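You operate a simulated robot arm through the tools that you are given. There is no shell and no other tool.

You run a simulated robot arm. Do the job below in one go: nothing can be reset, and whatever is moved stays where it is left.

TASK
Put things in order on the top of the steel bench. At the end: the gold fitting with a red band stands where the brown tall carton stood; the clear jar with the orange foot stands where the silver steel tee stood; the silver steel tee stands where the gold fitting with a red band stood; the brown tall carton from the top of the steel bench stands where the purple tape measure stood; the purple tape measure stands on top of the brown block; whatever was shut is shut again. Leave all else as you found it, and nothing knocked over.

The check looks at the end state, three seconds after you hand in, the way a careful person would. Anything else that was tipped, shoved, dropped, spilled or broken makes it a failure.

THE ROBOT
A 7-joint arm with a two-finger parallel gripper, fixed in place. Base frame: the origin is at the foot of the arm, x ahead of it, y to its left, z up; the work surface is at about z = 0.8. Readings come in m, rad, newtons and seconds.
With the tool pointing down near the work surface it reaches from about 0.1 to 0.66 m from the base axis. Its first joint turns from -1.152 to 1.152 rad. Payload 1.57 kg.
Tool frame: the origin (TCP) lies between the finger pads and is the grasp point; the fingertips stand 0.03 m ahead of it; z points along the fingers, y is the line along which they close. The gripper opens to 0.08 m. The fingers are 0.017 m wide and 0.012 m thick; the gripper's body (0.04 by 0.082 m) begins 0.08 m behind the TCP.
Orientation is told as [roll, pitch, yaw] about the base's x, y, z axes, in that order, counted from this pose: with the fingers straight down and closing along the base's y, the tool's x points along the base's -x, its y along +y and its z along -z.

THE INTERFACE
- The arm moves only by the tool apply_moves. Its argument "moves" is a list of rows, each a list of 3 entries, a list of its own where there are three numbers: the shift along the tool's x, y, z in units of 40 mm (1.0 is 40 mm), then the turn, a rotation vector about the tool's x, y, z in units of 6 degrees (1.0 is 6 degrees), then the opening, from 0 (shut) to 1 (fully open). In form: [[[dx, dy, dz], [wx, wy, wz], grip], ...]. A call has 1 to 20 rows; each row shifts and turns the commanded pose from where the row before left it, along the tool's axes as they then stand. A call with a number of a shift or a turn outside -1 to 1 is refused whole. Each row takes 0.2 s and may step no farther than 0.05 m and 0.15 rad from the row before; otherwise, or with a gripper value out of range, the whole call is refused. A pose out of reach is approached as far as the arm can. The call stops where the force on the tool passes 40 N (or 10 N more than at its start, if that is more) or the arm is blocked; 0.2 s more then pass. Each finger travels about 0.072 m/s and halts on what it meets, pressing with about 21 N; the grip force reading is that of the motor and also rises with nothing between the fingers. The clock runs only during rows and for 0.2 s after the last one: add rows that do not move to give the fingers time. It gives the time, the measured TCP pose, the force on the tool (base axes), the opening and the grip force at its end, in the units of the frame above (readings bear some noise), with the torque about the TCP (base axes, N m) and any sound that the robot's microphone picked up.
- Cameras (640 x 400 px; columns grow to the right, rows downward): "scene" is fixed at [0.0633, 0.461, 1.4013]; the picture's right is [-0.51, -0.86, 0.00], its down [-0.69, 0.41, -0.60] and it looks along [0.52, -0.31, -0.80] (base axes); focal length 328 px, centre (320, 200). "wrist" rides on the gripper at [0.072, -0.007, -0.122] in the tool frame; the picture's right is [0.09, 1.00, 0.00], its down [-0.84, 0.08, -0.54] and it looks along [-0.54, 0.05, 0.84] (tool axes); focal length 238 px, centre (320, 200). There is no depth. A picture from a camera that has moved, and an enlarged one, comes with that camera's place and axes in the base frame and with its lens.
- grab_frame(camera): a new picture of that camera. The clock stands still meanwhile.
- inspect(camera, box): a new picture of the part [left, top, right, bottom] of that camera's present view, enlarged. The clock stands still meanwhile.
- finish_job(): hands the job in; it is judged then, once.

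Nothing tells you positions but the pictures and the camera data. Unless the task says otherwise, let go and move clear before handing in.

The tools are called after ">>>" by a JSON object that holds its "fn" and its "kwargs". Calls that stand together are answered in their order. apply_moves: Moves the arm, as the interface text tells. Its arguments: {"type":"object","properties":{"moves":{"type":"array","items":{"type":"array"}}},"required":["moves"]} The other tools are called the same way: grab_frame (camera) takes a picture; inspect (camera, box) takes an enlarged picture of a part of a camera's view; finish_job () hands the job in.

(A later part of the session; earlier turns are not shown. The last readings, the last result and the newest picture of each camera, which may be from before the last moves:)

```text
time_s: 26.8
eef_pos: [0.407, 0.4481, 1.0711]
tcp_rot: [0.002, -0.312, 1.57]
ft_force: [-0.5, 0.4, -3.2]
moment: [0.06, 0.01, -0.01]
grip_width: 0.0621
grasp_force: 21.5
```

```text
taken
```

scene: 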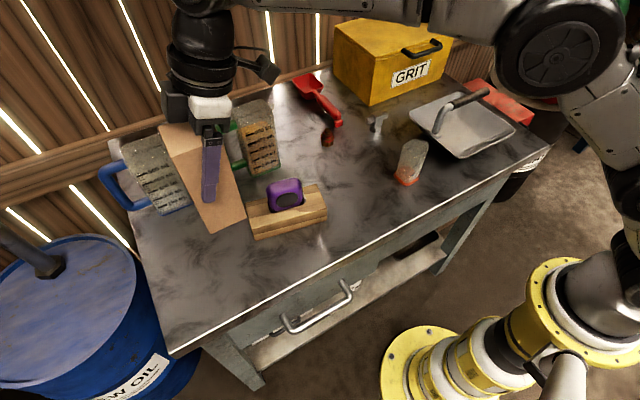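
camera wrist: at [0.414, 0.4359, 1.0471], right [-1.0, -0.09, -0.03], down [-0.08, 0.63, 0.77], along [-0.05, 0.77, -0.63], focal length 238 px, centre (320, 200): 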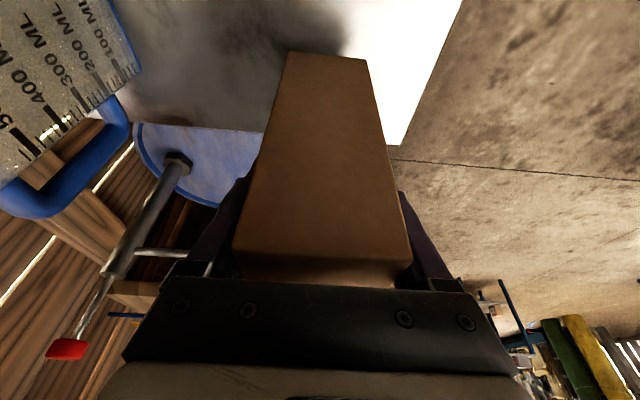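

The carton's bottom is at about 0.96, well above the tape top near 0.91. I'll carry it across now.

>>> {"fn": "apply_moves", "kwargs": {"moves": [[[0.774, -0.1975, -0.251], [0, 0, 0], 0], [[0.774, -0.1975, -0.251], [0, 0, 0], 0], [[0.774, -0.1975, -0.251], [0, 0, 0], 0], [[0.774, -0.1975, -0.251], [0, 0, 0], 0], [[0.774, -0.1975, -0.251], [0, 0, 0], 0], [[0.774, -0.1975, -0.251], [0, 0, 0], 0], [[0.774, -0.1975, -0.251], [0, 0, 0], 0], [[0.774, -0.1975, -0.251], [0, 0, 0], 0], [[0.774, -0.1975, -0.251], [0, 0, 0], 0], [[0.774, -0.1975, -0.251], [0, 0, 0], 0], [[0, 0, 0], [0, 0, 0], 0]]}}

>>> {"fn": "grab_frame", "kwargs": {"camera": "scene"}}

>>> {"fn": "grab_frame", "kwargs": {"camera": "wrist"}}

```text
time_s: 29.2
eef_pos: [0.4866, 0.1214, 1.074]
tcp_rot: [-0.001, -0.315, 1.571]
ft_force: [0.6, 0.4, -4.4]
moment: [0.05, -0.02, -0.02]
grip_width: 0.0618
grasp_force: 21.0
```

```text
taken
```

scene: 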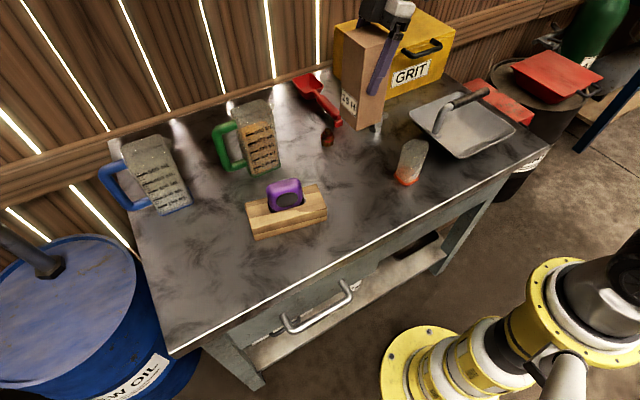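

```text
taken
camera wrist: at [0.4932, 0.0155, 1.1668], right [-1.0, -0.09, -0.03], down [-0.08, 0.63, 0.77], along [-0.05, 0.77, -0.63], focal length 238 px, centre (320, 200)
```

wrist: 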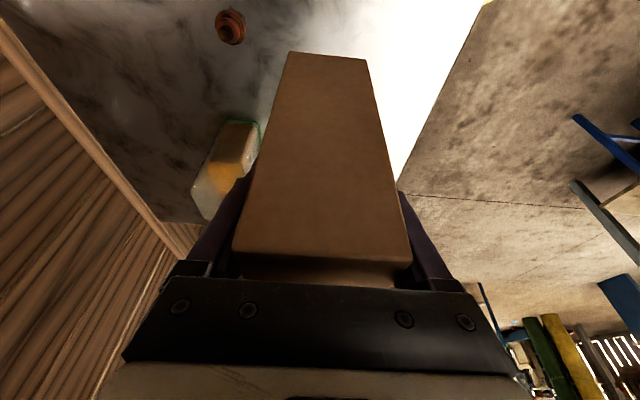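

It's over the target. I'll lower to about 2 cm above the final height and check clearances to the jar and fitting.

>>> {"fn": "apply_moves", "kwargs": {"moves": [[[0.27, 0, 0.858], [0, 0, 0], 0], [[0.27, 0, 0.858], [0, 0, 0], 0], [[0.27, 0, 0.858], [0, 0, 0], 0], [[0.25, 0, 0.8], [0, 0, 0], 0], [[0, 0, 0], [0, 0, 0], 0]]}}

>>> {"fn": "inspect", "kwargs": {"camera": "scene", "box": [300, 60, 460, 220]}}

```text
time_s: 30.4
eef_pos: [0.4843, 0.1236, 0.9324]
tcp_rot: [0.0, -0.314, 1.571]
ft_force: [-0.3, -0.1, -4.9]
moment: [0.04, -0.03, 0.01]
grip_width: 0.0618
grasp_force: 20.9
```

```text
2.50 times, centred on (380, 140) of scene
camera zoom: at [0.0634, 0.461, 1.4013], right [-0.51, -0.86, 0.0], down [-0.69, 0.41, -0.6], along [0.52, -0.31, -0.8], focal length 820 px, centre (170, 350)
```

zoom: 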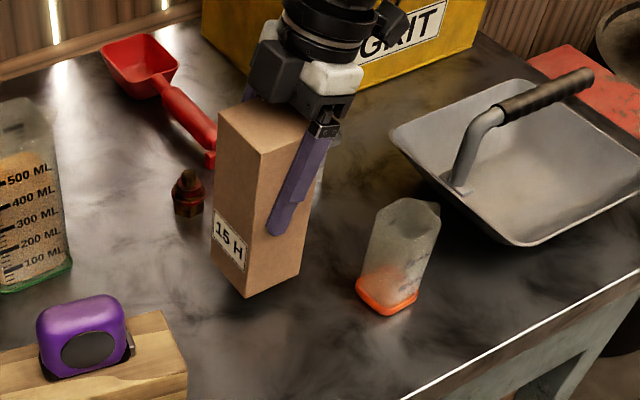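

Clear all round. I'll lower the carton gently toward contact.

>>> {"fn": "apply_moves", "kwargs": {"moves": [[[0.054, 0, 0.166], [0, 0, 0], 0], [[0.054, 0, 0.166], [0, 0, 0], 0], [[0.0155, 0, 0.0476], [0, 0, 0], 0], [[0, 0, 0], [0, 0, 0], 0]]}}

```text
time_s: 31.4
eef_pos: [0.4845, 0.1244, 0.9156]
tcp_rot: [-0.001, -0.313, 1.572]
ft_force: [0.4, 0.1, -5.6]
moment: [0.01, -0.04, 0.03]
grip_width: 0.062
grasp_force: 20.5
```

>>> {"fn": "apply_moves", "kwargs": {"moves": [[[0.0116, 0, 0.0357], [0, 0, 0], 0], [[0.0116, 0, 0.0357], [0, 0, 0], 0], [[0, 0, 0], [0, 0, 0], 0]]}}

```text
time_s: 32.2
eef_pos: [0.4857, 0.1231, 0.9115]
tcp_rot: [0.0, -0.315, 1.571]
ft_force: [-0.9, 0.7, -4.6]
moment: [0.01, 0.0, 0.0]
grip_width: 0.0618
grasp_force: 20.8
```

>>> {"fn": "apply_moves", "kwargs": {"moves": [[[0.0077, 0, 0.0238], [0, 0, 0], 0], [[0.0077, 0, 0.0238], [0, 0, 0], 0], [[0, 0, 0], [0, 0, 0], 0]]}}

```text
time_s: 33.0
eef_pos: [0.4847, 0.1238, 0.9113]
tcp_rot: [-0.001, -0.315, 1.572]
ft_force: [-4.6, -3.3, 11.1]
moment: [-0.49, 0.91, 0.09]
grip_width: 0.0619
grasp_force: 20.9
```

The carton is on the bench. I'll ease off slightly and open gradually.

>>> {"fn": "apply_moves", "kwargs": {"moves": [[[-0.006, 0, -0.018], [0, 0, 0], 0], [[0, 0, 0], [0, 0, 0], 0.77], [[0, 0, 0], [0, 0, 0], 0.82], [[0, 0, 0], [0, 0, 0], 0.9], [[0, 0, 0], [0, 0, 0], 1], [[0, 0, 0], [0, 0, 0], 1]]}}

>>> {"fn": "inspect", "kwargs": {"camera": "scene", "box": [300, 60, 460, 220]}}

>>> {"fn": "grab_frame", "kwargs": {"camera": "wrist"}}

```text
time_s: 34.4
eef_pos: [0.4852, 0.1229, 0.9105]
tcp_rot: [0.0, -0.314, 1.57]
ft_force: [-0.1, -0.1, 0.3]
moment: [-0.01, 0.0, 0.02]
grip_width: 0.0798
grasp_force: 0.1
```

```text
2.50 times, centred on (380, 140) of scene
camera zoom: at [0.0633, 0.461, 1.4013], right [-0.51, -0.86, 0.0], down [-0.69, 0.41, -0.6], along [0.52, -0.31, -0.8], focal length 820 px, centre (170, 350)
```

zoom: 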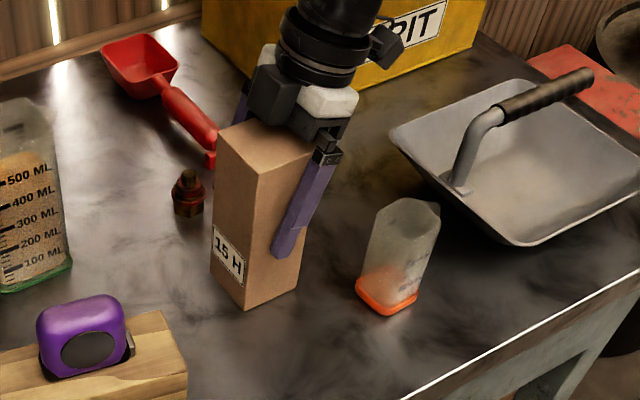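

```text
taken
camera wrist: at [0.492, 0.0172, 1.0041], right [-1.0, -0.09, -0.03], down [-0.08, 0.63, 0.77], along [-0.05, 0.77, -0.63], focal length 238 px, centre (320, 200)
```

wrist: 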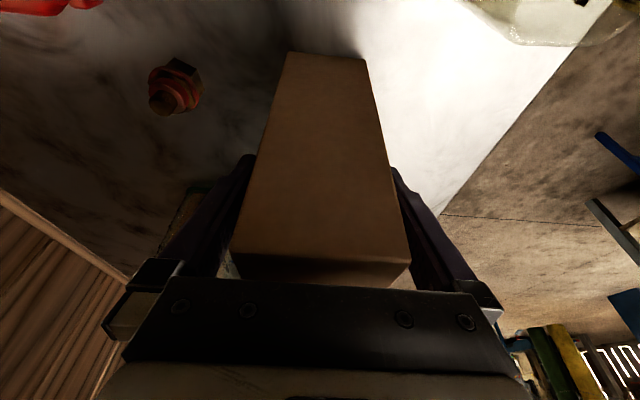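

The carton stands where the tape was. I'll retreat back along the tool axis, rise, then shift over toward the fitting, keeping the same 18° tilt because the carton's old spot needs it.

>>> {"fn": "apply_moves", "kwargs": {"moves": [[[0, 0, -0.5], [0, 0, 0], 1], [[0, 0, -1], [0, 0, 0], 1], [[0, 0, -1], [0, 0, 0], 1], [[0, 0, -1], [0, 0, 0], 1], [[0, 0, -0.5], [0, 0, 0], 1], [[0, -0.753, 0], [0, 0, 0], 1], [[0, -0.753, 0], [0, 0, 0], 1], [[0, -0.753, 0], [0, 0, 0], 1], [[0, -0.753, 0], [0, 0, 0], 1], [[0, 0, 0], [0, 0, 0], 1]]}}

>>> {"fn": "grab_frame", "kwargs": {"camera": "wrist"}}

>>> {"fn": "grab_frame", "kwargs": {"camera": "scene"}}

```text
time_s: 36.6
eef_pos: [0.6049, 0.0731, 1.0635]
tcp_rot: [0.0, -0.316, 1.571]
ft_force: [-0.1, 0.4, 0.0]
moment: [0.0, 0.0, 0.01]
grip_width: 0.0801
grasp_force: 0.1
```

```text
taken
camera wrist: at [0.612, -0.0327, 1.1565], right [-1.0, -0.09, -0.03], down [-0.08, 0.63, 0.77], along [-0.05, 0.77, -0.63], focal length 238 px, centre (320, 200)
```

wrist: 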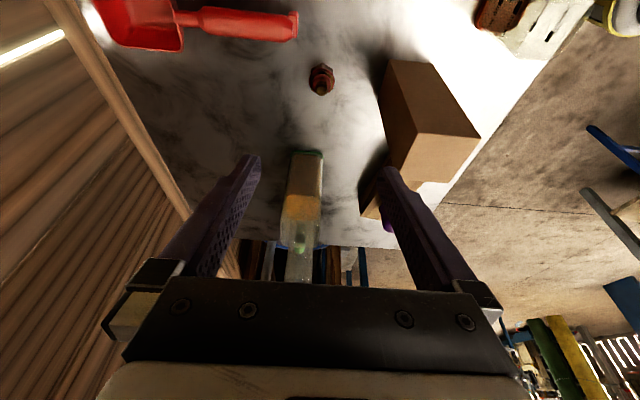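

```text
taken
```

scene: 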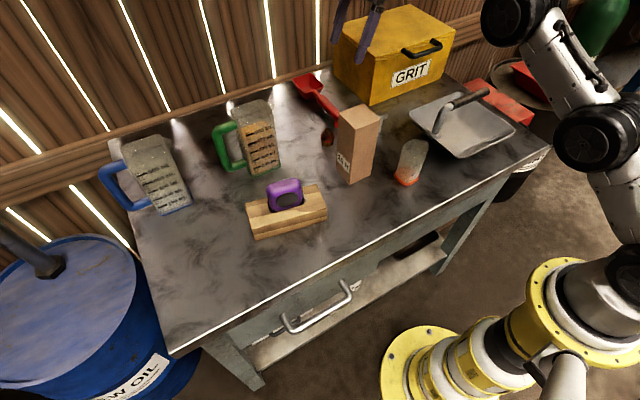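

The carton stands at the tape's spot. I'll measure its placement and zoom in on the fitting from here.

>>> {"fn": "inspect", "kwargs": {"camera": "scene", "box": [320, 95, 420, 195]}}

>>> {"fn": "inspect", "kwargs": {"camera": "wrist", "box": [290, 50, 350, 110]}}

```text
4.00 times, centred on (370, 145) of scene
camera zoom: at [0.0634, 0.461, 1.4013], right [-0.51, -0.86, 0.0], down [-0.69, 0.41, -0.6], along [0.52, -0.31, -0.8], focal length 1312 px, centre (120, 420)
```

zoom: 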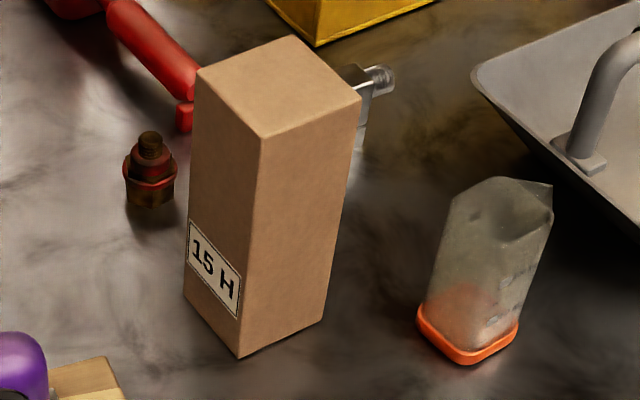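

```text
6.67 times, centred on (320, 80) of wrist
camera zoom: at [0.612, -0.0327, 1.1565], right [-1.0, -0.09, -0.03], down [-0.08, 0.63, 0.77], along [-0.05, 0.77, -0.63], focal length 1589 px, centre (320, 1000)
```

zoom: 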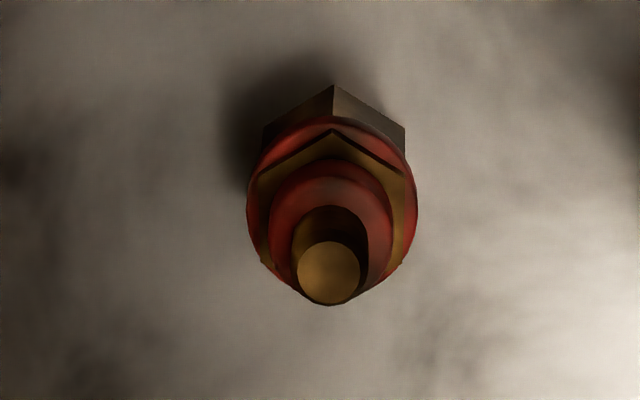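

The carton is within about 4 mm of the tape's centre, and the fitting is at (0.6055, 0.120). I'll descend along the tilted axis, stopping short for a look.

>>> {"fn": "apply_moves", "kwargs": {"moves": [[[0.256, -0.005, 0.903], [0, 0, 0], 1], [[0.256, -0.005, 0.903], [0, 0, 0], 1], [[0.256, -0.005, 0.903], [0, 0, 0], 1], [[0, 0, 0.75], [0, 0, 0], 1], [[0, 0, 0.75], [0, 0, 0], 1], [[0, 0, 0.5], [0, 0, 0], 1], [[0, 0, 0], [0, 0, 0], 1]]}}

>>> {"fn": "grab_frame", "kwargs": {"camera": "wrist"}}

>>> {"fn": "inspect", "kwargs": {"camera": "scene", "box": [290, 0, 450, 190]}}

```text
time_s: 38.2
eef_pos: [0.6063, 0.1039, 0.8744]
tcp_rot: [0.001, -0.313, 1.57]
ft_force: [0.8, 0.6, 0.1]
moment: [-0.01, 0.01, 0.0]
grip_width: 0.0801
grasp_force: 0.0
```

```text
taken
camera wrist: at [0.6137, -0.0022, 0.9679], right [-1.0, -0.09, -0.03], down [-0.08, 0.63, 0.77], along [-0.05, 0.77, -0.63], focal length 238 px, centre (320, 200)
```

wrist: 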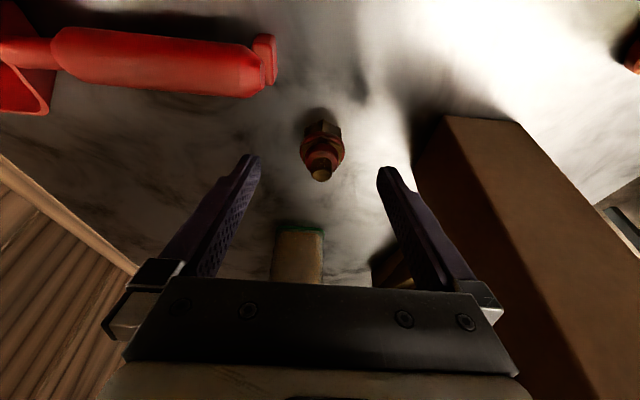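

```text
2.11 times, centred on (370, 95) of scene
camera zoom: at [0.0633, 0.461, 1.4013], right [-0.51, -0.86, 0.0], down [-0.69, 0.41, -0.6], along [0.52, -0.31, -0.8], focal length 690 px, centre (215, 421)
```

zoom: 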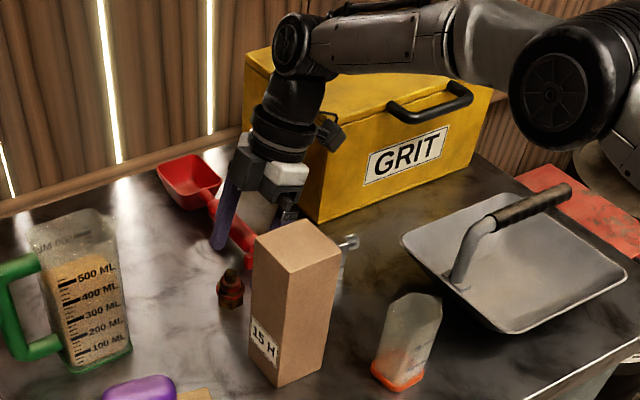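

The fitting is centred between the fingers and the carton is clear. I'll make the final descent to TCP z ≈ 0.837.

>>> {"fn": "apply_moves", "kwargs": {"moves": [[[0.018, 0.01, 0.4], [0, 0, 0], 1], [[0.018, 0.01, 0.35], [0, 0, 0], 1], [[0, 0, 0.22], [0, 0, 0], 1], [[0, 0, 0], [0, 0, 0], 1]]}}

>>> {"fn": "inspect", "kwargs": {"camera": "wrist", "box": [220, 100, 420, 260]}}

>>> {"fn": "inspect", "kwargs": {"camera": "scene", "box": [300, 60, 400, 160]}}

```text
time_s: 39.2
eef_pos: [0.6056, 0.1145, 0.8369]
tcp_rot: [-0.001, -0.315, 1.572]
ft_force: [-0.6, -0.2, 1.1]
moment: [-0.02, -0.02, 0.04]
grip_width: 0.0798
grasp_force: 0.1
```

```text
2.50 times, centred on (320, 180) of wrist
camera zoom: at [0.6124, 0.0087, 0.9301], right [-1.0, -0.09, -0.03], down [-0.08, 0.63, 0.77], along [-0.05, 0.77, -0.63], focal length 596 px, centre (320, 250)
```

zoom: 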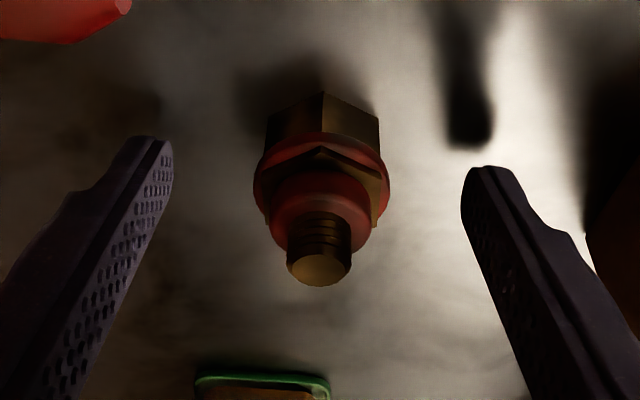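

```text
4.00 times, centred on (350, 110) of scene
camera zoom: at [0.0633, 0.461, 1.4013], right [-0.51, -0.86, 0.0], down [-0.69, 0.41, -0.6], along [0.52, -0.31, -0.8], focal length 1312 px, centre (200, 560)
```

zoom: 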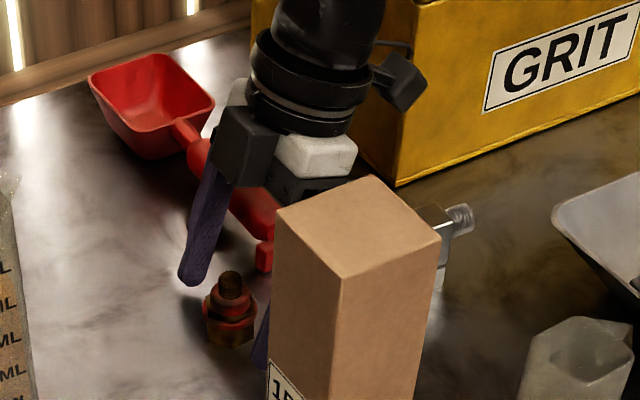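

The fitting is between the fingers at the red flange's height. Closing gently.

>>> {"fn": "apply_moves", "kwargs": {"moves": [[[0, 0, 0], [0, 0, 0], 0.7], [[0, 0, 0], [0, 0, 0], 0.5], [[0, 0, 0], [0, 0, 0], 0.3], [[0, 0, 0], [0, 0, 0], 0], [[0, 0, 0], [0, 0, 0], 0]]}}

>>> {"fn": "inspect", "kwargs": {"camera": "wrist", "box": [220, 100, 420, 260]}}

>>> {"fn": "inspect", "kwargs": {"camera": "scene", "box": [300, 60, 400, 160]}}

```text
time_s: 40.4
eef_pos: [0.606, 0.116, 0.8378]
tcp_rot: [-0.001, -0.314, 1.57]
ft_force: [-0.9, 0.4, 1.3]
moment: [-0.01, 0.01, -0.02]
grip_width: 0.0293
grasp_force: 20.9
```

```text
2.50 times, centred on (320, 180) of wrist
camera zoom: at [0.6124, 0.0085, 0.9303], right [-1.0, -0.09, -0.03], down [-0.08, 0.63, 0.77], along [-0.05, 0.77, -0.63], focal length 596 px, centre (320, 250)
```

zoom: 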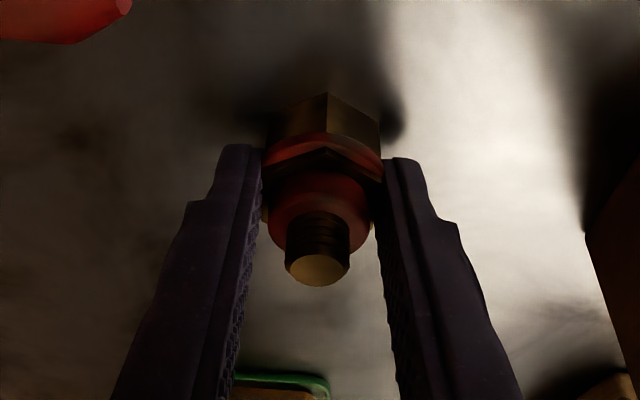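

```text
4.00 times, centred on (350, 110) of scene
camera zoom: at [0.0633, 0.461, 1.4013], right [-0.51, -0.86, 0.0], down [-0.69, 0.41, -0.6], along [0.52, -0.31, -0.8], focal length 1312 px, centre (200, 560)
```

zoom: 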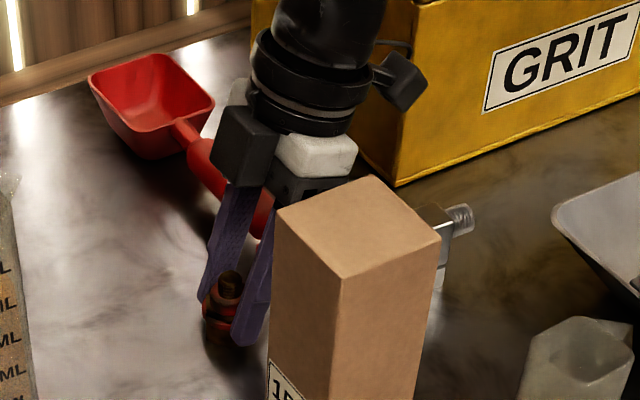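

It closed on the fitting at 29 mm with firm force. I'll lift a few centimetres and check that it's secure and level.

>>> {"fn": "apply_moves", "kwargs": {"moves": [[[-0.0773, 0, -0.238], [0, 0, 0], 0], [[-0.232, 0, -0.713], [0, 0, 0], 0], [[-0.155, 0, -0.476], [0, 0, 0], 0], [[0, 0, 0], [0, 0, 0], 0]]}}

>>> {"fn": "inspect", "kwargs": {"camera": "wrist", "box": [220, 100, 420, 260]}}

>>> {"fn": "inspect", "kwargs": {"camera": "scene", "box": [290, 30, 400, 150]}}

```text
time_s: 41.4
eef_pos: [0.6051, 0.1144, 0.8978]
tcp_rot: [0.0, -0.315, 1.57]
ft_force: [0.0, -0.1, -1.5]
moment: [-0.01, 0.01, 0.02]
grip_width: 0.0296
grasp_force: 20.9
```

```text
2.50 times, centred on (320, 180) of wrist
camera zoom: at [0.6121, 0.0081, 0.9913], right [-1.0, -0.09, -0.03], down [-0.08, 0.63, 0.77], along [-0.05, 0.77, -0.63], focal length 596 px, centre (320, 250)
```

zoom: 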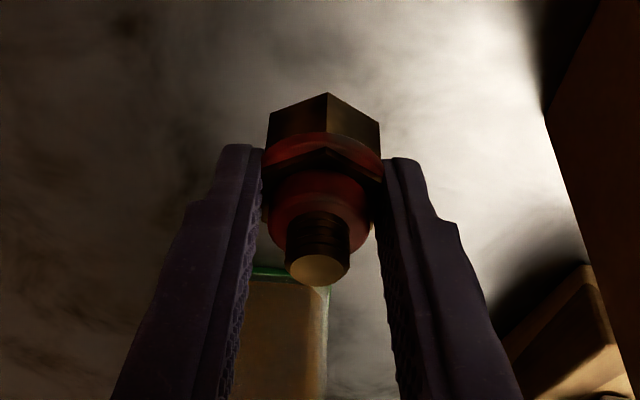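

```text
3.33 times, centred on (345, 90) of scene
camera zoom: at [0.0634, 0.461, 1.4013], right [-0.51, -0.86, 0.0], down [-0.69, 0.41, -0.6], along [0.52, -0.31, -0.8], focal length 1093 px, centre (237, 567)
```

zoom: 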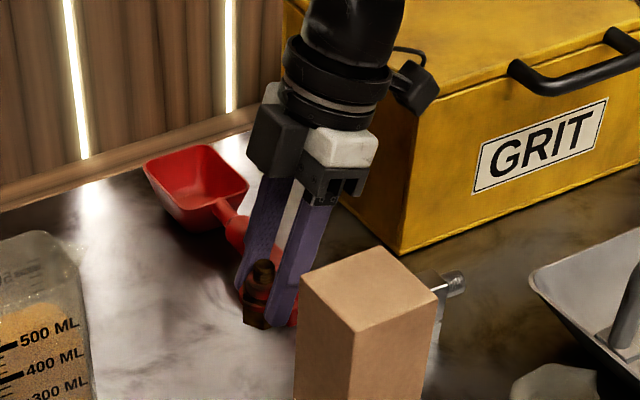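

The fitting is held upright. I'll rise to z ≈ 1.05 and carry it over to the carton's old spot.

>>> {"fn": "apply_moves", "kwargs": {"moves": [[[-0.2935, 0, -0.9035], [0, 0, 0], 0], [[-0.2935, 0, -0.9035], [0, 0, 0], 0], [[-0.2935, 0, -0.9035], [0, 0, 0], 0], [[-0.2935, 0, -0.9035], [0, 0, 0], 0], [[-0.764, 0.4136, 0.248], [0, 0, 0], 0], [[-0.764, 0.4136, 0.248], [0, 0, 0], 0], [[-0.764, 0.4136, 0.248], [0, 0, 0], 0], [[-0.764, 0.4136, 0.248], [0, 0, 0], 0], [[-0.764, 0.4136, 0.248], [0, 0, 0], 0], [[-0.764, 0.4136, 0.248], [0, 0, 0], 0], [[-0.764, 0.4136, 0.248], [0, 0, 0], 0], [[-0.764, 0.4136, 0.248], [0, 0, 0], 0], [[-0.764, 0.4136, 0.248], [0, 0, 0], 0], [[-0.764, 0.4136, 0.248], [0, 0, 0], 0], [[-0.764, 0.4136, 0.248], [0, 0, 0], 0], [[-0.764, 0.4136, 0.248], [0, 0, 0], 0], [[0, 0, 0], [0, 0, 0], 0]]}}

>>> {"fn": "grab_frame", "kwargs": {"camera": "wrist"}}

>>> {"fn": "grab_frame", "kwargs": {"camera": "scene"}}

```text
time_s: 45.0
eef_pos: [0.4062, 0.5014, 1.0494]
tcp_rot: [0.0, -0.314, 1.57]
ft_force: [0.5, 0.2, -1.3]
moment: [-0.02, -0.02, 0.02]
grip_width: 0.0294
grasp_force: 21.0
```

```text
taken
camera wrist: at [0.4131, 0.3964, 1.1418], right [-1.0, -0.09, -0.03], down [-0.08, 0.63, 0.77], along [-0.05, 0.77, -0.63], focal length 238 px, centre (320, 200)
```

wrist: 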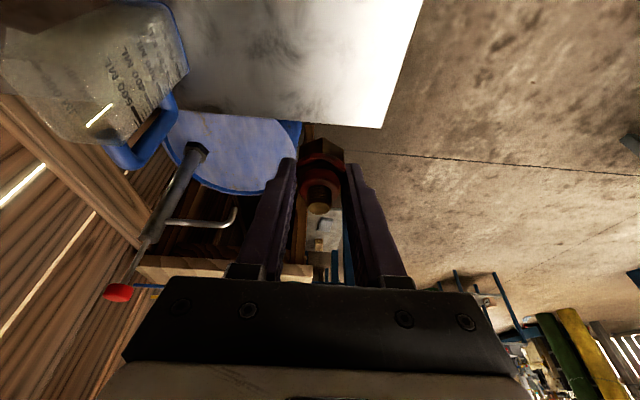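

```text
taken
```

scene: 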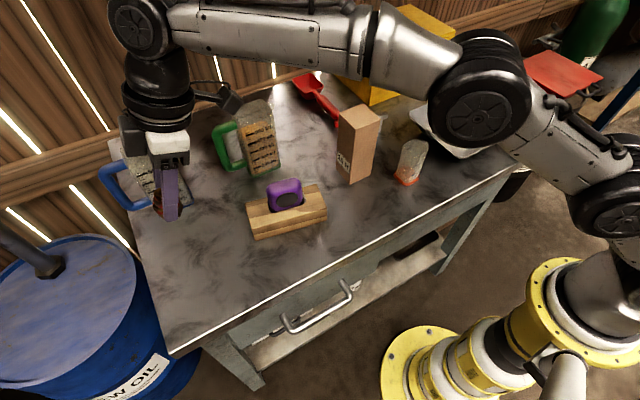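

On course. I'll descend along the tool axis, then vertically to just above the bench.

>>> {"fn": "apply_moves", "kwargs": {"moves": [[[0.01, 0, 0.938], [0, 0, 0], 0], [[0.01, 0, 0.938], [0, 0, 0], 0], [[0.01, 0, 0.938], [0, 0, 0], 0], [[0.224, 0, 0.689], [0, 0, 0], 0], [[0.224, 0, 0.689], [0, 0, 0], 0], [[0.224, 0, 0.689], [0, 0, 0], 0], [[0, 0, 0], [0, 0, 0], 0]]}}

>>> {"fn": "grab_frame", "kwargs": {"camera": "wrist"}}

>>> {"fn": "inspect", "kwargs": {"camera": "scene", "box": [110, 140, 260, 300]}}

```text
time_s: 46.6
eef_pos: [0.4079, 0.5352, 0.8564]
tcp_rot: [0.002, -0.314, 1.573]
ft_force: [-0.3, -0.4, -0.7]
moment: [-0.03, -0.01, 0.0]
grip_width: 0.0297
grasp_force: 20.7
```

```text
taken
camera wrist: at [0.4151, 0.4279, 0.9499], right [-1.0, -0.09, -0.03], down [-0.08, 0.63, 0.77], along [-0.05, 0.77, -0.63], focal length 238 px, centre (320, 200)
```

wrist: 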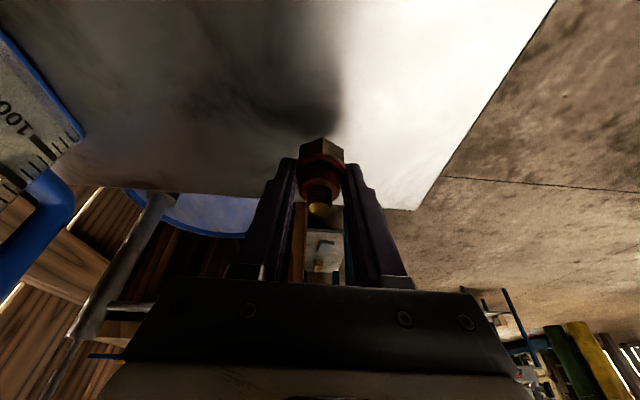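

```text
2.50 times, centred on (185, 220) of scene
camera zoom: at [0.0634, 0.461, 1.4013], right [-0.51, -0.86, 0.0], down [-0.69, 0.41, -0.6], along [0.52, -0.31, -0.8], focal length 820 px, centre (658, 150)
```

zoom: 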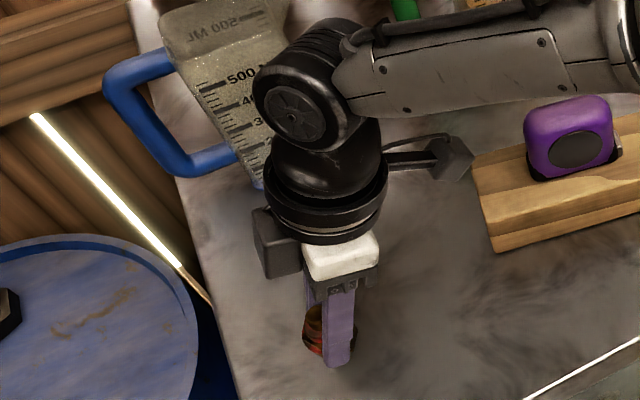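

About 2 cm to go. Lowering in small steps and watching for contact.

>>> {"fn": "apply_moves", "kwargs": {"moves": [[[0.058, 0, 0.178], [0, 0, 0], 0], [[0.05, 0, 0.155], [0, 0, 0], 0], [[0, 0, 0], [0, 0, 0], 0]]}}

```text
time_s: 47.4
eef_pos: [0.4074, 0.5342, 0.8414]
tcp_rot: [0.001, -0.314, 1.571]
ft_force: [-0.2, -0.5, -1.4]
moment: [-0.03, 0.0, -0.01]
grip_width: 0.0293
grasp_force: 21.1
```

>>> {"fn": "apply_moves", "kwargs": {"moves": [[[0.0116, 0, 0.0357], [0, 0, 0], 0], [[0.0116, 0, 0.0357], [0, 0, 0], 0], [[0, 0, 0], [0, 0, 0], 0]]}}

```text
time_s: 48.2
eef_pos: [0.4086, 0.5336, 0.838]
tcp_rot: [0.001, -0.315, 1.57]
ft_force: [-0.9, 0.8, -1.2]
moment: [0.01, -0.01, 0.01]
grip_width: 0.0295
grasp_force: 21.3
```

>>> {"fn": "apply_moves", "kwargs": {"moves": [[[0.0077, 0, 0.0238], [0, 0, 0], 0], [[0, 0, 0], [0, 0, 0], 0]]}}

```text
time_s: 48.8
eef_pos: [0.4073, 0.5338, 0.8383]
tcp_rot: [0.0, -0.314, 1.571]
ft_force: [-0.5, -0.2, -1.5]
moment: [0.01, 0.02, -0.03]
grip_width: 0.0294
grasp_force: 21.0
```

>>> {"fn": "apply_moves", "kwargs": {"moves": [[[0.0077, 0, 0.0238], [0, 0, 0], 0], [[0, 0, 0], [0, 0, 0], 0]]}}

```text
time_s: 49.4
eef_pos: [0.407, 0.5334, 0.8367]
tcp_rot: [0.0, -0.314, 1.571]
ft_force: [-0.3, -0.7, 1.7]
moment: [-0.04, 0.07, -0.01]
grip_width: 0.0299
grasp_force: 20.8
```

First contact: the force changed sign. I'll add half a millimetre to seat it, then look.

>>> {"fn": "apply_moves", "kwargs": {"moves": [[[0.004, 0, 0.012], [0, 0, 0], 0], [[0, 0, 0], [0, 0, 0], 0]]}}

>>> {"fn": "inspect", "kwargs": {"camera": "wrist", "box": [260, 110, 380, 230]}}

>>> {"fn": "inspect", "kwargs": {"camera": "scene", "box": [150, 220, 240, 310]}}

```text
time_s: 50.0
eef_pos: [0.4088, 0.5347, 0.8372]
tcp_rot: [-0.002, -0.315, 1.572]
ft_force: [-1.5, -0.9, 6.3]
moment: [-0.13, 0.14, -0.04]
grip_width: 0.0297
grasp_force: 20.4
```

```text
3.33 times, centred on (320, 170) of wrist
camera zoom: at [0.4149, 0.4278, 0.9301], right [-1.0, -0.09, -0.03], down [-0.08, 0.63, 0.78], along [-0.05, 0.77, -0.63], focal length 794 px, centre (320, 300)
```

zoom: 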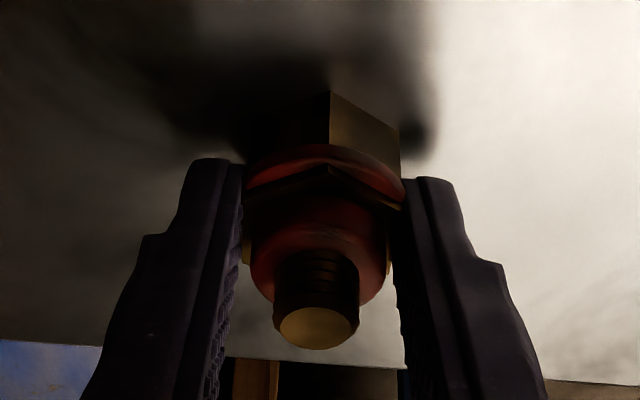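

```text
4.44 times, centred on (195, 265) of scene
camera zoom: at [0.0632, 0.4608, 1.4014], right [-0.51, -0.86, 0.0], down [-0.69, 0.41, -0.6], along [0.52, -0.31, -0.8], focal length 1457 px, centre (876, -89)
```

zoom: 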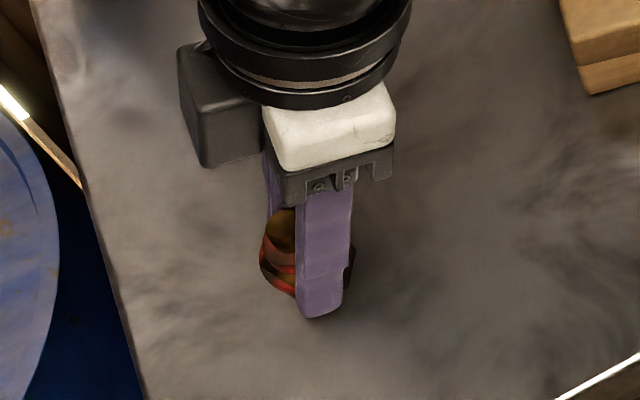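

Seated with a light 6 N contact. Opening gradually.

>>> {"fn": "apply_moves", "kwargs": {"moves": [[[0, 0, 0], [0, 0, 0], 0.37], [[0, 0, 0], [0, 0, 0], 0.42], [[0, 0, 0], [0, 0, 0], 0.5], [[0, 0, 0], [0, 0, 0], 0.7], [[0, 0, 0], [0, 0, 0], 1], [[0, 0, 0], [0, 0, 0], 1]]}}

>>> {"fn": "inspect", "kwargs": {"camera": "wrist", "box": [220, 100, 420, 260]}}

>>> {"fn": "inspect", "kwargs": {"camera": "scene", "box": [150, 220, 240, 310]}}

```text
time_s: 51.4
eef_pos: [0.4082, 0.5334, 0.8362]
tcp_rot: [-0.001, -0.315, 1.57]
ft_force: [0.5, -0.5, 0.3]
moment: [0.0, 0.04, 0.0]
grip_width: 0.0797
grasp_force: 0.1
```

```text
2.50 times, centred on (320, 180) of wrist
camera zoom: at [0.4149, 0.4275, 0.9291], right [-1.0, -0.09, -0.03], down [-0.08, 0.63, 0.77], along [-0.05, 0.77, -0.63], focal length 596 px, centre (320, 250)
```

zoom: 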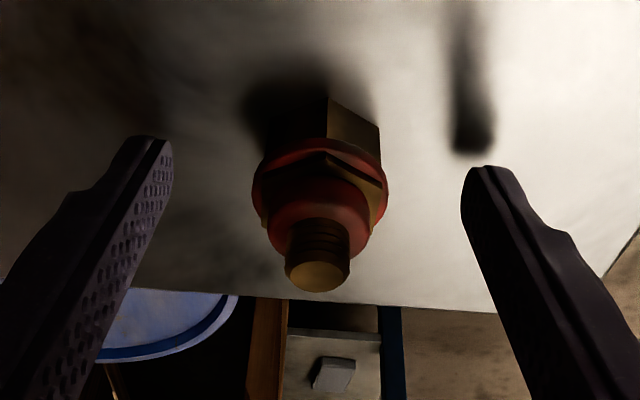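

```text
4.44 times, centred on (195, 265) of scene
camera zoom: at [0.0633, 0.461, 1.4013], right [-0.51, -0.86, 0.0], down [-0.69, 0.41, -0.6], along [0.52, -0.31, -0.8], focal length 1457 px, centre (876, -89)
```

zoom: 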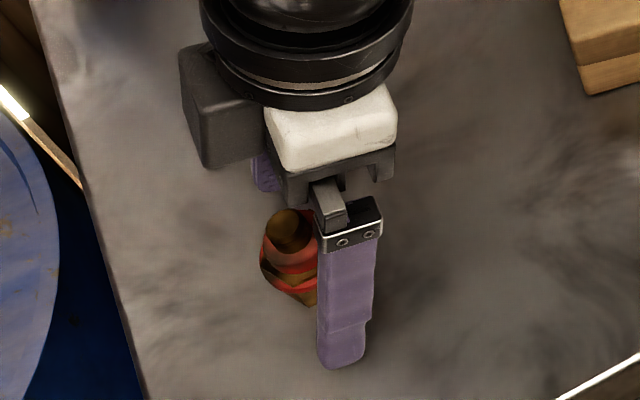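

The fitting stands upright on the carton's old spot. I'll back out along the tool axis, then rise and go back over the block, straightening the tool for the tee.

>>> {"fn": "apply_moves", "kwargs": {"moves": [[[0, 0, -0.5], [0, 0, 0], 1], [[0, 0, -1], [0, 0, 0], 1], [[0, 0, -1], [0, 0, 0], 1], [[0, 0, -0.5], [0, 0, 0], 1], [[0.646, -0.156, -0.539], [0, 0, 0], 1], [[0.646, -0.156, -0.539], [0, 0, 0], 1], [[0.646, -0.156, -0.539], [0, 0, 0], 1], [[0.646, -0.156, -0.539], [0, 0, 0], 1], [[0.646, -0.156, -0.539], [0, 0, 0], 1], [[0.646, -0.156, -0.539], [0, 0, 0], 1], [[0.646, -0.156, -0.539], [0, 0, 0], 1], [[0.646, -0.156, -0.539], [0, 0, 0], 1], [[0, 0, 0], [0, 1, 0], 1], [[0, 0, 0], [0, 1, 0], 1], [[0, 0, 0], [0, 1, 0], 1], [[0, 0, 0], [0, 0, 0], 1]]}}

>>> {"fn": "grab_frame", "kwargs": {"camera": "scene"}}

>>> {"fn": "inspect", "kwargs": {"camera": "scene", "box": [130, 200, 240, 310]}}

```text
time_s: 54.8
eef_pos: [0.4575, 0.2464, 1.0506]
tcp_rot: [0.0, 0.002, 1.571]
ft_force: [0.9, 0.1, 0.1]
moment: [-0.01, -0.03, -0.04]
grip_width: 0.0798
grasp_force: 0.2
```

```text
taken
```

scene: 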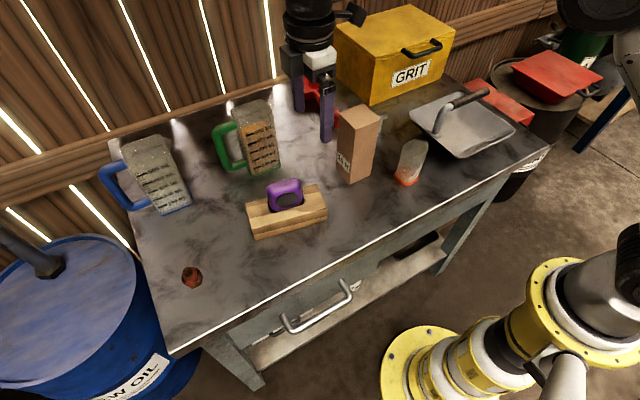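

```text
3.64 times, centred on (185, 255) of scene
camera zoom: at [0.0633, 0.461, 1.4013], right [-0.51, -0.86, 0.0], down [-0.69, 0.41, -0.6], along [0.52, -0.31, -0.8], focal length 1192 px, centre (811, 0)
```

zoom: 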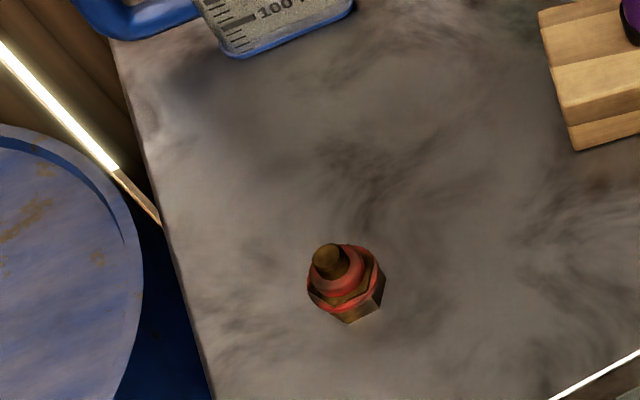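

The fitting sits at about (0.41, 0.54), the carton's old centre. Now I'll move above the tee and take a close look.

>>> {"fn": "apply_moves", "kwargs": {"moves": [[[0.84, -0.397, 0], [0, 0, 0], 1], [[0.84, -0.397, 0], [0, 0, 0], 1], [[0.84, -0.397, 0], [0, 0, 0], 1], [[0.84, -0.397, 0], [0, 0, 0], 1], [[0.84, -0.397, 0], [0, 0, 0], 1], [[0.84, -0.397, 0], [0, 0, 0], 1], [[0.84, -0.397, 0], [0, 0, 0], 1], [[0.84, -0.397, 0], [0, 0, 0], 1], [[0, 0, 0], [0, 0, 0], 1]]}}

>>> {"fn": "grab_frame", "kwargs": {"camera": "wrist"}}

>>> {"fn": "inspect", "kwargs": {"camera": "wrist", "box": [280, 70, 380, 170]}}

```text
time_s: 56.8
eef_pos: [0.5858, -0.0238, 1.0506]
tcp_rot: [0.001, 0.001, 1.571]
ft_force: [-0.3, 0.2, 0.5]
moment: [0.01, 0.02, 0.02]
grip_width: 0.08
grasp_force: 0.1
```

```text
taken
camera wrist: at [0.5927, -0.0949, 1.1721], right [-1.0, -0.09, 0.0], down [-0.08, 0.84, 0.54], along [-0.05, 0.54, -0.84], focal length 238 px, centre (320, 200)
```

wrist: 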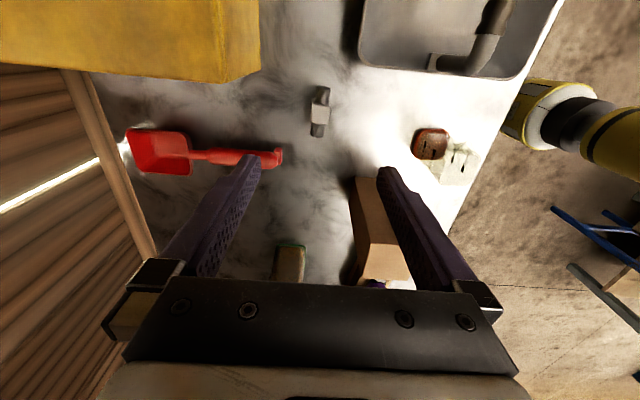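

```text
4.00 times, centred on (330, 120) of wrist
camera zoom: at [0.5927, -0.0949, 1.1721], right [-1.0, -0.09, 0.0], down [-0.08, 0.84, 0.54], along [-0.05, 0.54, -0.84], focal length 953 px, centre (280, 520)
```

zoom: 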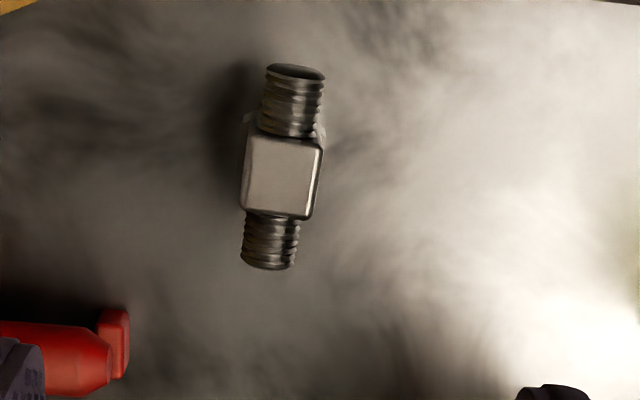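

The tee's cube is centred at about (0.5855, -0.021), roughly 24 mm square and turned about 3°. I'll align the yaw and descend so the fingers meet the cube above the hex base.

>>> {"fn": "apply_moves", "kwargs": {"moves": [[[-0.045, 0, 0], [0, 0, 0.5], 1], [[0, 0, 1], [0, 0, 0], 1], [[0, 0, 1], [0, 0, 0], 1], [[0, 0, 1], [0, 0, 0], 1], [[0, 0, 0.8], [0, 0, 0], 1], [[0, 0, 0], [0, 0, 0], 1]]}}

>>> {"fn": "grab_frame", "kwargs": {"camera": "wrist"}}

>>> {"fn": "inspect", "kwargs": {"camera": "scene", "box": [320, 30, 460, 170]}}

```text
time_s: 58.2
eef_pos: [0.5829, -0.0202, 0.8976]
tcp_rot: [0.0, -0.001, 1.52]
ft_force: [-0.4, 0.7, 0.9]
moment: [-0.01, 0.03, -0.01]
grip_width: 0.0801
grasp_force: 0.1
```

```text
taken
camera wrist: at [0.587, -0.0915, 1.0186], right [-1.0, -0.04, 0.0], down [-0.03, 0.84, 0.54], along [-0.02, 0.54, -0.84], focal length 238 px, centre (320, 200)
```

wrist: 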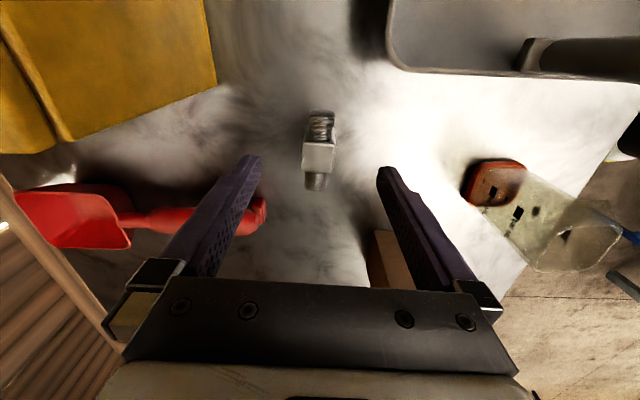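

```text
2.86 times, centred on (390, 100) of scene
camera zoom: at [0.0633, 0.461, 1.4013], right [-0.51, -0.86, 0.0], down [-0.69, 0.41, -0.6], along [0.52, -0.31, -0.8], focal length 937 px, centre (120, 486)
```

zoom: 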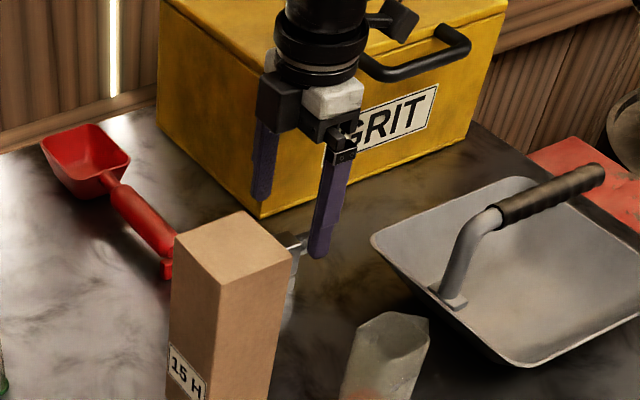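

The tee is centred. Making the final descent to TCP z ≈ 0.851, then closing.

>>> {"fn": "apply_moves", "kwargs": {"moves": [[[0, -0.03, 0.5], [0, 0, 0], 1], [[0, 0, 0.4], [0, 0, 0], 1], [[0, 0, 0.25], [0, 0, 0], 1], [[0, 0, 0], [0, 0, 0], 1]]}}

>>> {"fn": "inspect", "kwargs": {"camera": "wrist", "box": [220, 80, 420, 240]}}

```text
time_s: 59.2
eef_pos: [0.5853, -0.0199, 0.8516]
tcp_rot: [0.0, 0.0, 1.519]
ft_force: [0.5, 0.7, -0.6]
moment: [-0.03, 0.0, -0.03]
grip_width: 0.0799
grasp_force: 0.1
```

```text
2.50 times, centred on (320, 160) of wrist
camera zoom: at [0.5883, -0.092, 0.9732], right [-1.0, -0.04, 0.0], down [-0.03, 0.84, 0.54], along [-0.02, 0.54, -0.84], focal length 596 px, centre (320, 300)
```

zoom: 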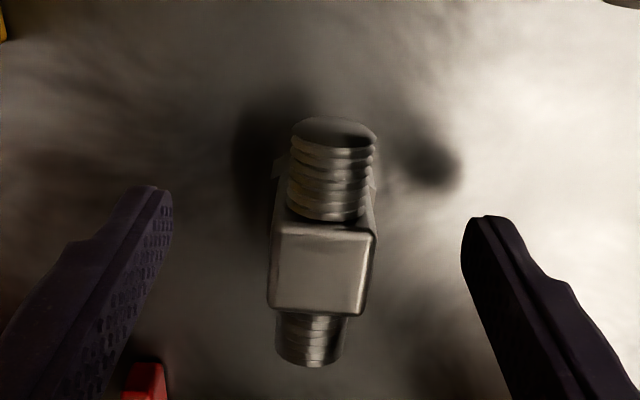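

>>> {"fn": "apply_moves", "kwargs": {"moves": [[[0, 0, 0], [0, 0, 0], 0.6], [[0, 0, 0], [0, 0, 0], 0.4], [[0, 0, 0], [0, 0, 0], 0.2], [[0, 0, 0], [0, 0, 0], 0], [[0, 0, 0], [0, 0, 0], 0]]}}

>>> {"fn": "inspect", "kwargs": {"camera": "wrist", "box": [220, 80, 420, 240]}}

```text
time_s: 60.4
eef_pos: [0.585, -0.0195, 0.8515]
tcp_rot: [0.0, -0.001, 1.519]
ft_force: [-0.1, 0.1, 1.0]
moment: [-0.02, -0.02, 0.02]
grip_width: 0.0247
grasp_force: 21.3
```

```text
2.50 times, centred on (320, 160) of wrist
camera zoom: at [0.5883, -0.0919, 0.9734], right [-1.0, -0.04, 0.0], down [-0.03, 0.84, 0.54], along [-0.02, 0.54, -0.84], focal length 596 px, centre (320, 300)
```

zoom: 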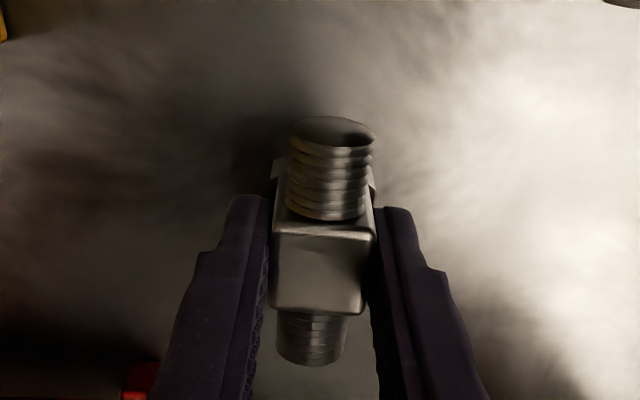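

The grip is on the cube at 24.7 mm. I'll lift, carry the tee to the fitting's old spot at (0.6055, 0.119) and hover.

>>> {"fn": "apply_moves", "kwargs": {"moves": [[[0, 0, -0.3], [0, 0, 0], 0], [[0, 0, -0.8], [0, 0, 0], 0], [[0, 0, -0.8], [0, 0, 0], 0], [[0, 0, -0.6], [0, 0, 0], 0], [[-0.885, -0.0825, 0], [0, 0, 0], 0], [[-0.885, -0.0825, 0], [0, 0, 0], 0], [[-0.885, -0.0825, 0], [0, 0, 0], 0], [[-0.885, -0.0825, 0], [0, 0, 0], 0], [[0, 0, 0], [0, 0, 0], 0]]}}

>>> {"fn": "grab_frame", "kwargs": {"camera": "wrist"}}

>>> {"fn": "inspect", "kwargs": {"camera": "scene", "box": [280, 20, 420, 170]}}

```text
time_s: 62.4
eef_pos: [0.6068, 0.12, 0.9555]
tcp_rot: [0.0, 0.001, 1.519]
ft_force: [1.1, 0.2, -0.8]
moment: [-0.02, -0.05, -0.01]
grip_width: 0.0249
grasp_force: 20.4
```

```text
taken
camera wrist: at [0.6088, 0.0483, 1.0767], right [-1.0, -0.04, 0.0], down [-0.03, 0.84, 0.54], along [-0.02, 0.54, -0.84], focal length 238 px, centre (320, 200)
```

wrist: 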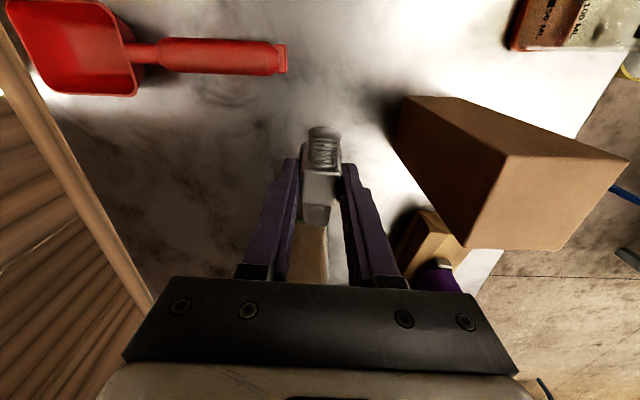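

```text
2.67 times, centred on (350, 95) of scene
camera zoom: at [0.0634, 0.461, 1.4013], right [-0.51, -0.86, 0.0], down [-0.69, 0.41, -0.6], along [0.52, -0.31, -0.8], focal length 874 px, centre (240, 480)
```

zoom: 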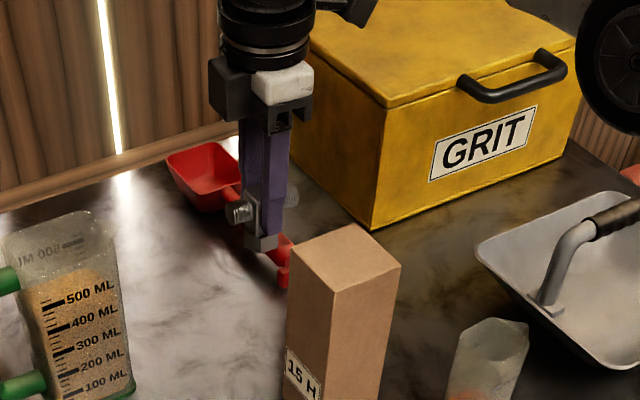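

Held and clear. Descending to about 1 cm above the bench.

>>> {"fn": "apply_moves", "kwargs": {"moves": [[[0, 0, 0.8], [0, 0, 0], 0], [[0, 0, 0.8], [0, 0, 0], 0], [[0, 0, 0.6], [0, 0, 0], 0], [[0, 0, 0.15], [0, 0, 0], 0], [[0, 0, 0], [0, 0, 0], 0]]}}

>>> {"fn": "inspect", "kwargs": {"camera": "scene", "box": [280, 20, 420, 170]}}

```text
time_s: 63.6
eef_pos: [0.6078, 0.1196, 0.8579]
tcp_rot: [0.0, -0.001, 1.519]
ft_force: [-0.1, 0.0, -2.0]
moment: [0.03, 0.02, 0.01]
grip_width: 0.0247
grasp_force: 20.9
```

```text
2.67 times, centred on (350, 95) of scene
camera zoom: at [0.0634, 0.461, 1.4013], right [-0.51, -0.86, 0.0], down [-0.69, 0.41, -0.6], along [0.52, -0.31, -0.8], focal length 874 px, centre (240, 480)
```

zoom: 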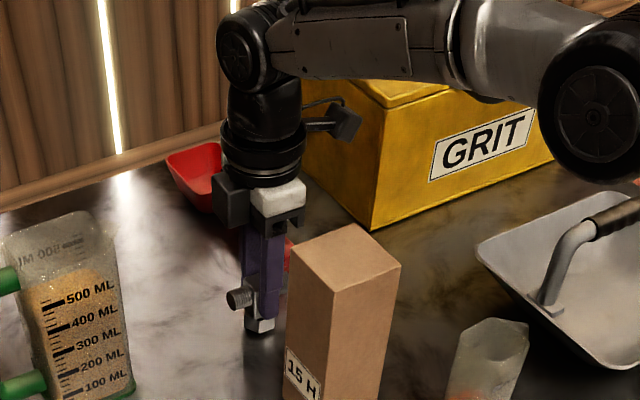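

>>> {"fn": "apply_moves", "kwargs": {"moves": [[[0, 0.04, 0.06], [0, 0, 0], 0], [[0, 0, 0.05], [0, 0, 0], 0], [[0, 0, 0], [0, 0, 0], 0]]}}

```text
time_s: 64.4
eef_pos: [0.604, 0.1196, 0.8546]
tcp_rot: [0.0, 0.0, 1.52]
ft_force: [0.1, 0.6, -1.4]
moment: [-0.03, 0.02, -0.03]
grip_width: 0.0248
grasp_force: 21.1
```

>>> {"fn": "apply_moves", "kwargs": {"moves": [[[0, 0, 0.035], [0, 0, 0], 0], [[0, 0, 0.025], [0, 0, 0], 0], [[0, 0, 0], [0, 0, 0], 0]]}}

```text
time_s: 65.2
eef_pos: [0.6043, 0.1204, 0.8516]
tcp_rot: [-0.001, 0.0, 1.517]
ft_force: [0.1, -0.7, -0.2]
moment: [0.0, 0.04, 0.04]
grip_width: 0.0247
grasp_force: 21.0
```

>>> {"fn": "apply_moves", "kwargs": {"moves": [[[0, 0, 0.02], [0, 0, 0], 0], [[0, 0, 0], [0, 0, 0], 0]]}}

```text
time_s: 65.8
eef_pos: [0.6058, 0.1209, 0.8519]
tcp_rot: [-0.001, -0.001, 1.519]
ft_force: [-2.5, 0.5, 6.5]
moment: [-0.07, 0.14, -0.03]
grip_width: 0.0245
grasp_force: 21.7
```

The tee is on the bench with light contact. Opening gradually.

>>> {"fn": "apply_moves", "kwargs": {"moves": [[[0, 0, 0], [0, 0, 0], 0.31], [[0, 0, 0], [0, 0, 0], 0.36], [[0, 0, 0], [0, 0, 0], 0.45], [[0, 0, 0], [0, 0, 0], 0.7], [[0, 0, 0], [0, 0, 0], 0.9], [[0, 0, 0], [0, 0, 0], 0.9]]}}

>>> {"fn": "grab_frame", "kwargs": {"camera": "wrist"}}

>>> {"fn": "inspect", "kwargs": {"camera": "scene", "box": [280, 20, 420, 170]}}

```text
time_s: 67.2
eef_pos: [0.6053, 0.1207, 0.8513]
tcp_rot: [0.001, -0.001, 1.52]
ft_force: [-0.5, 0.7, -0.4]
moment: [0.0, -0.02, 0.01]
grip_width: 0.0722
grasp_force: 0.1
```

```text
taken
camera wrist: at [0.6083, 0.0481, 0.9723], right [-1.0, -0.04, 0.0], down [-0.03, 0.84, 0.54], along [-0.02, 0.54, -0.84], focal length 238 px, centre (320, 200)
```

wrist: 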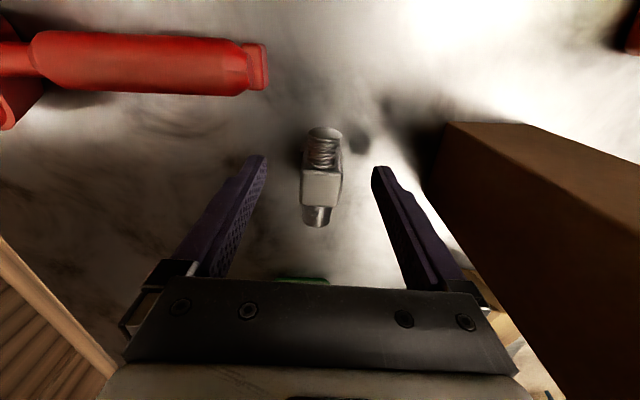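

```text
2.67 times, centred on (350, 95) of scene
camera zoom: at [0.0633, 0.461, 1.4013], right [-0.51, -0.86, 0.0], down [-0.69, 0.41, -0.6], along [0.52, -0.31, -0.8], focal length 874 px, centre (240, 480)
```

zoom: 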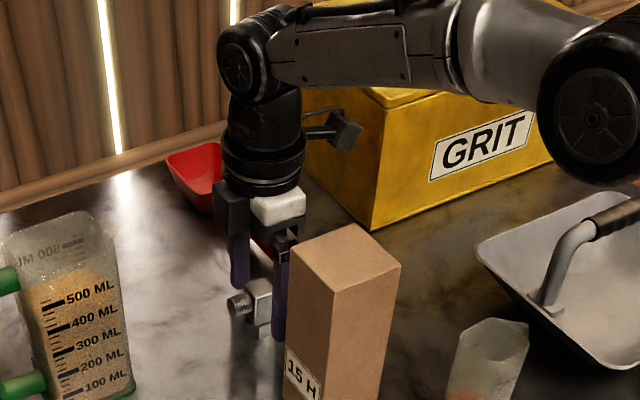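

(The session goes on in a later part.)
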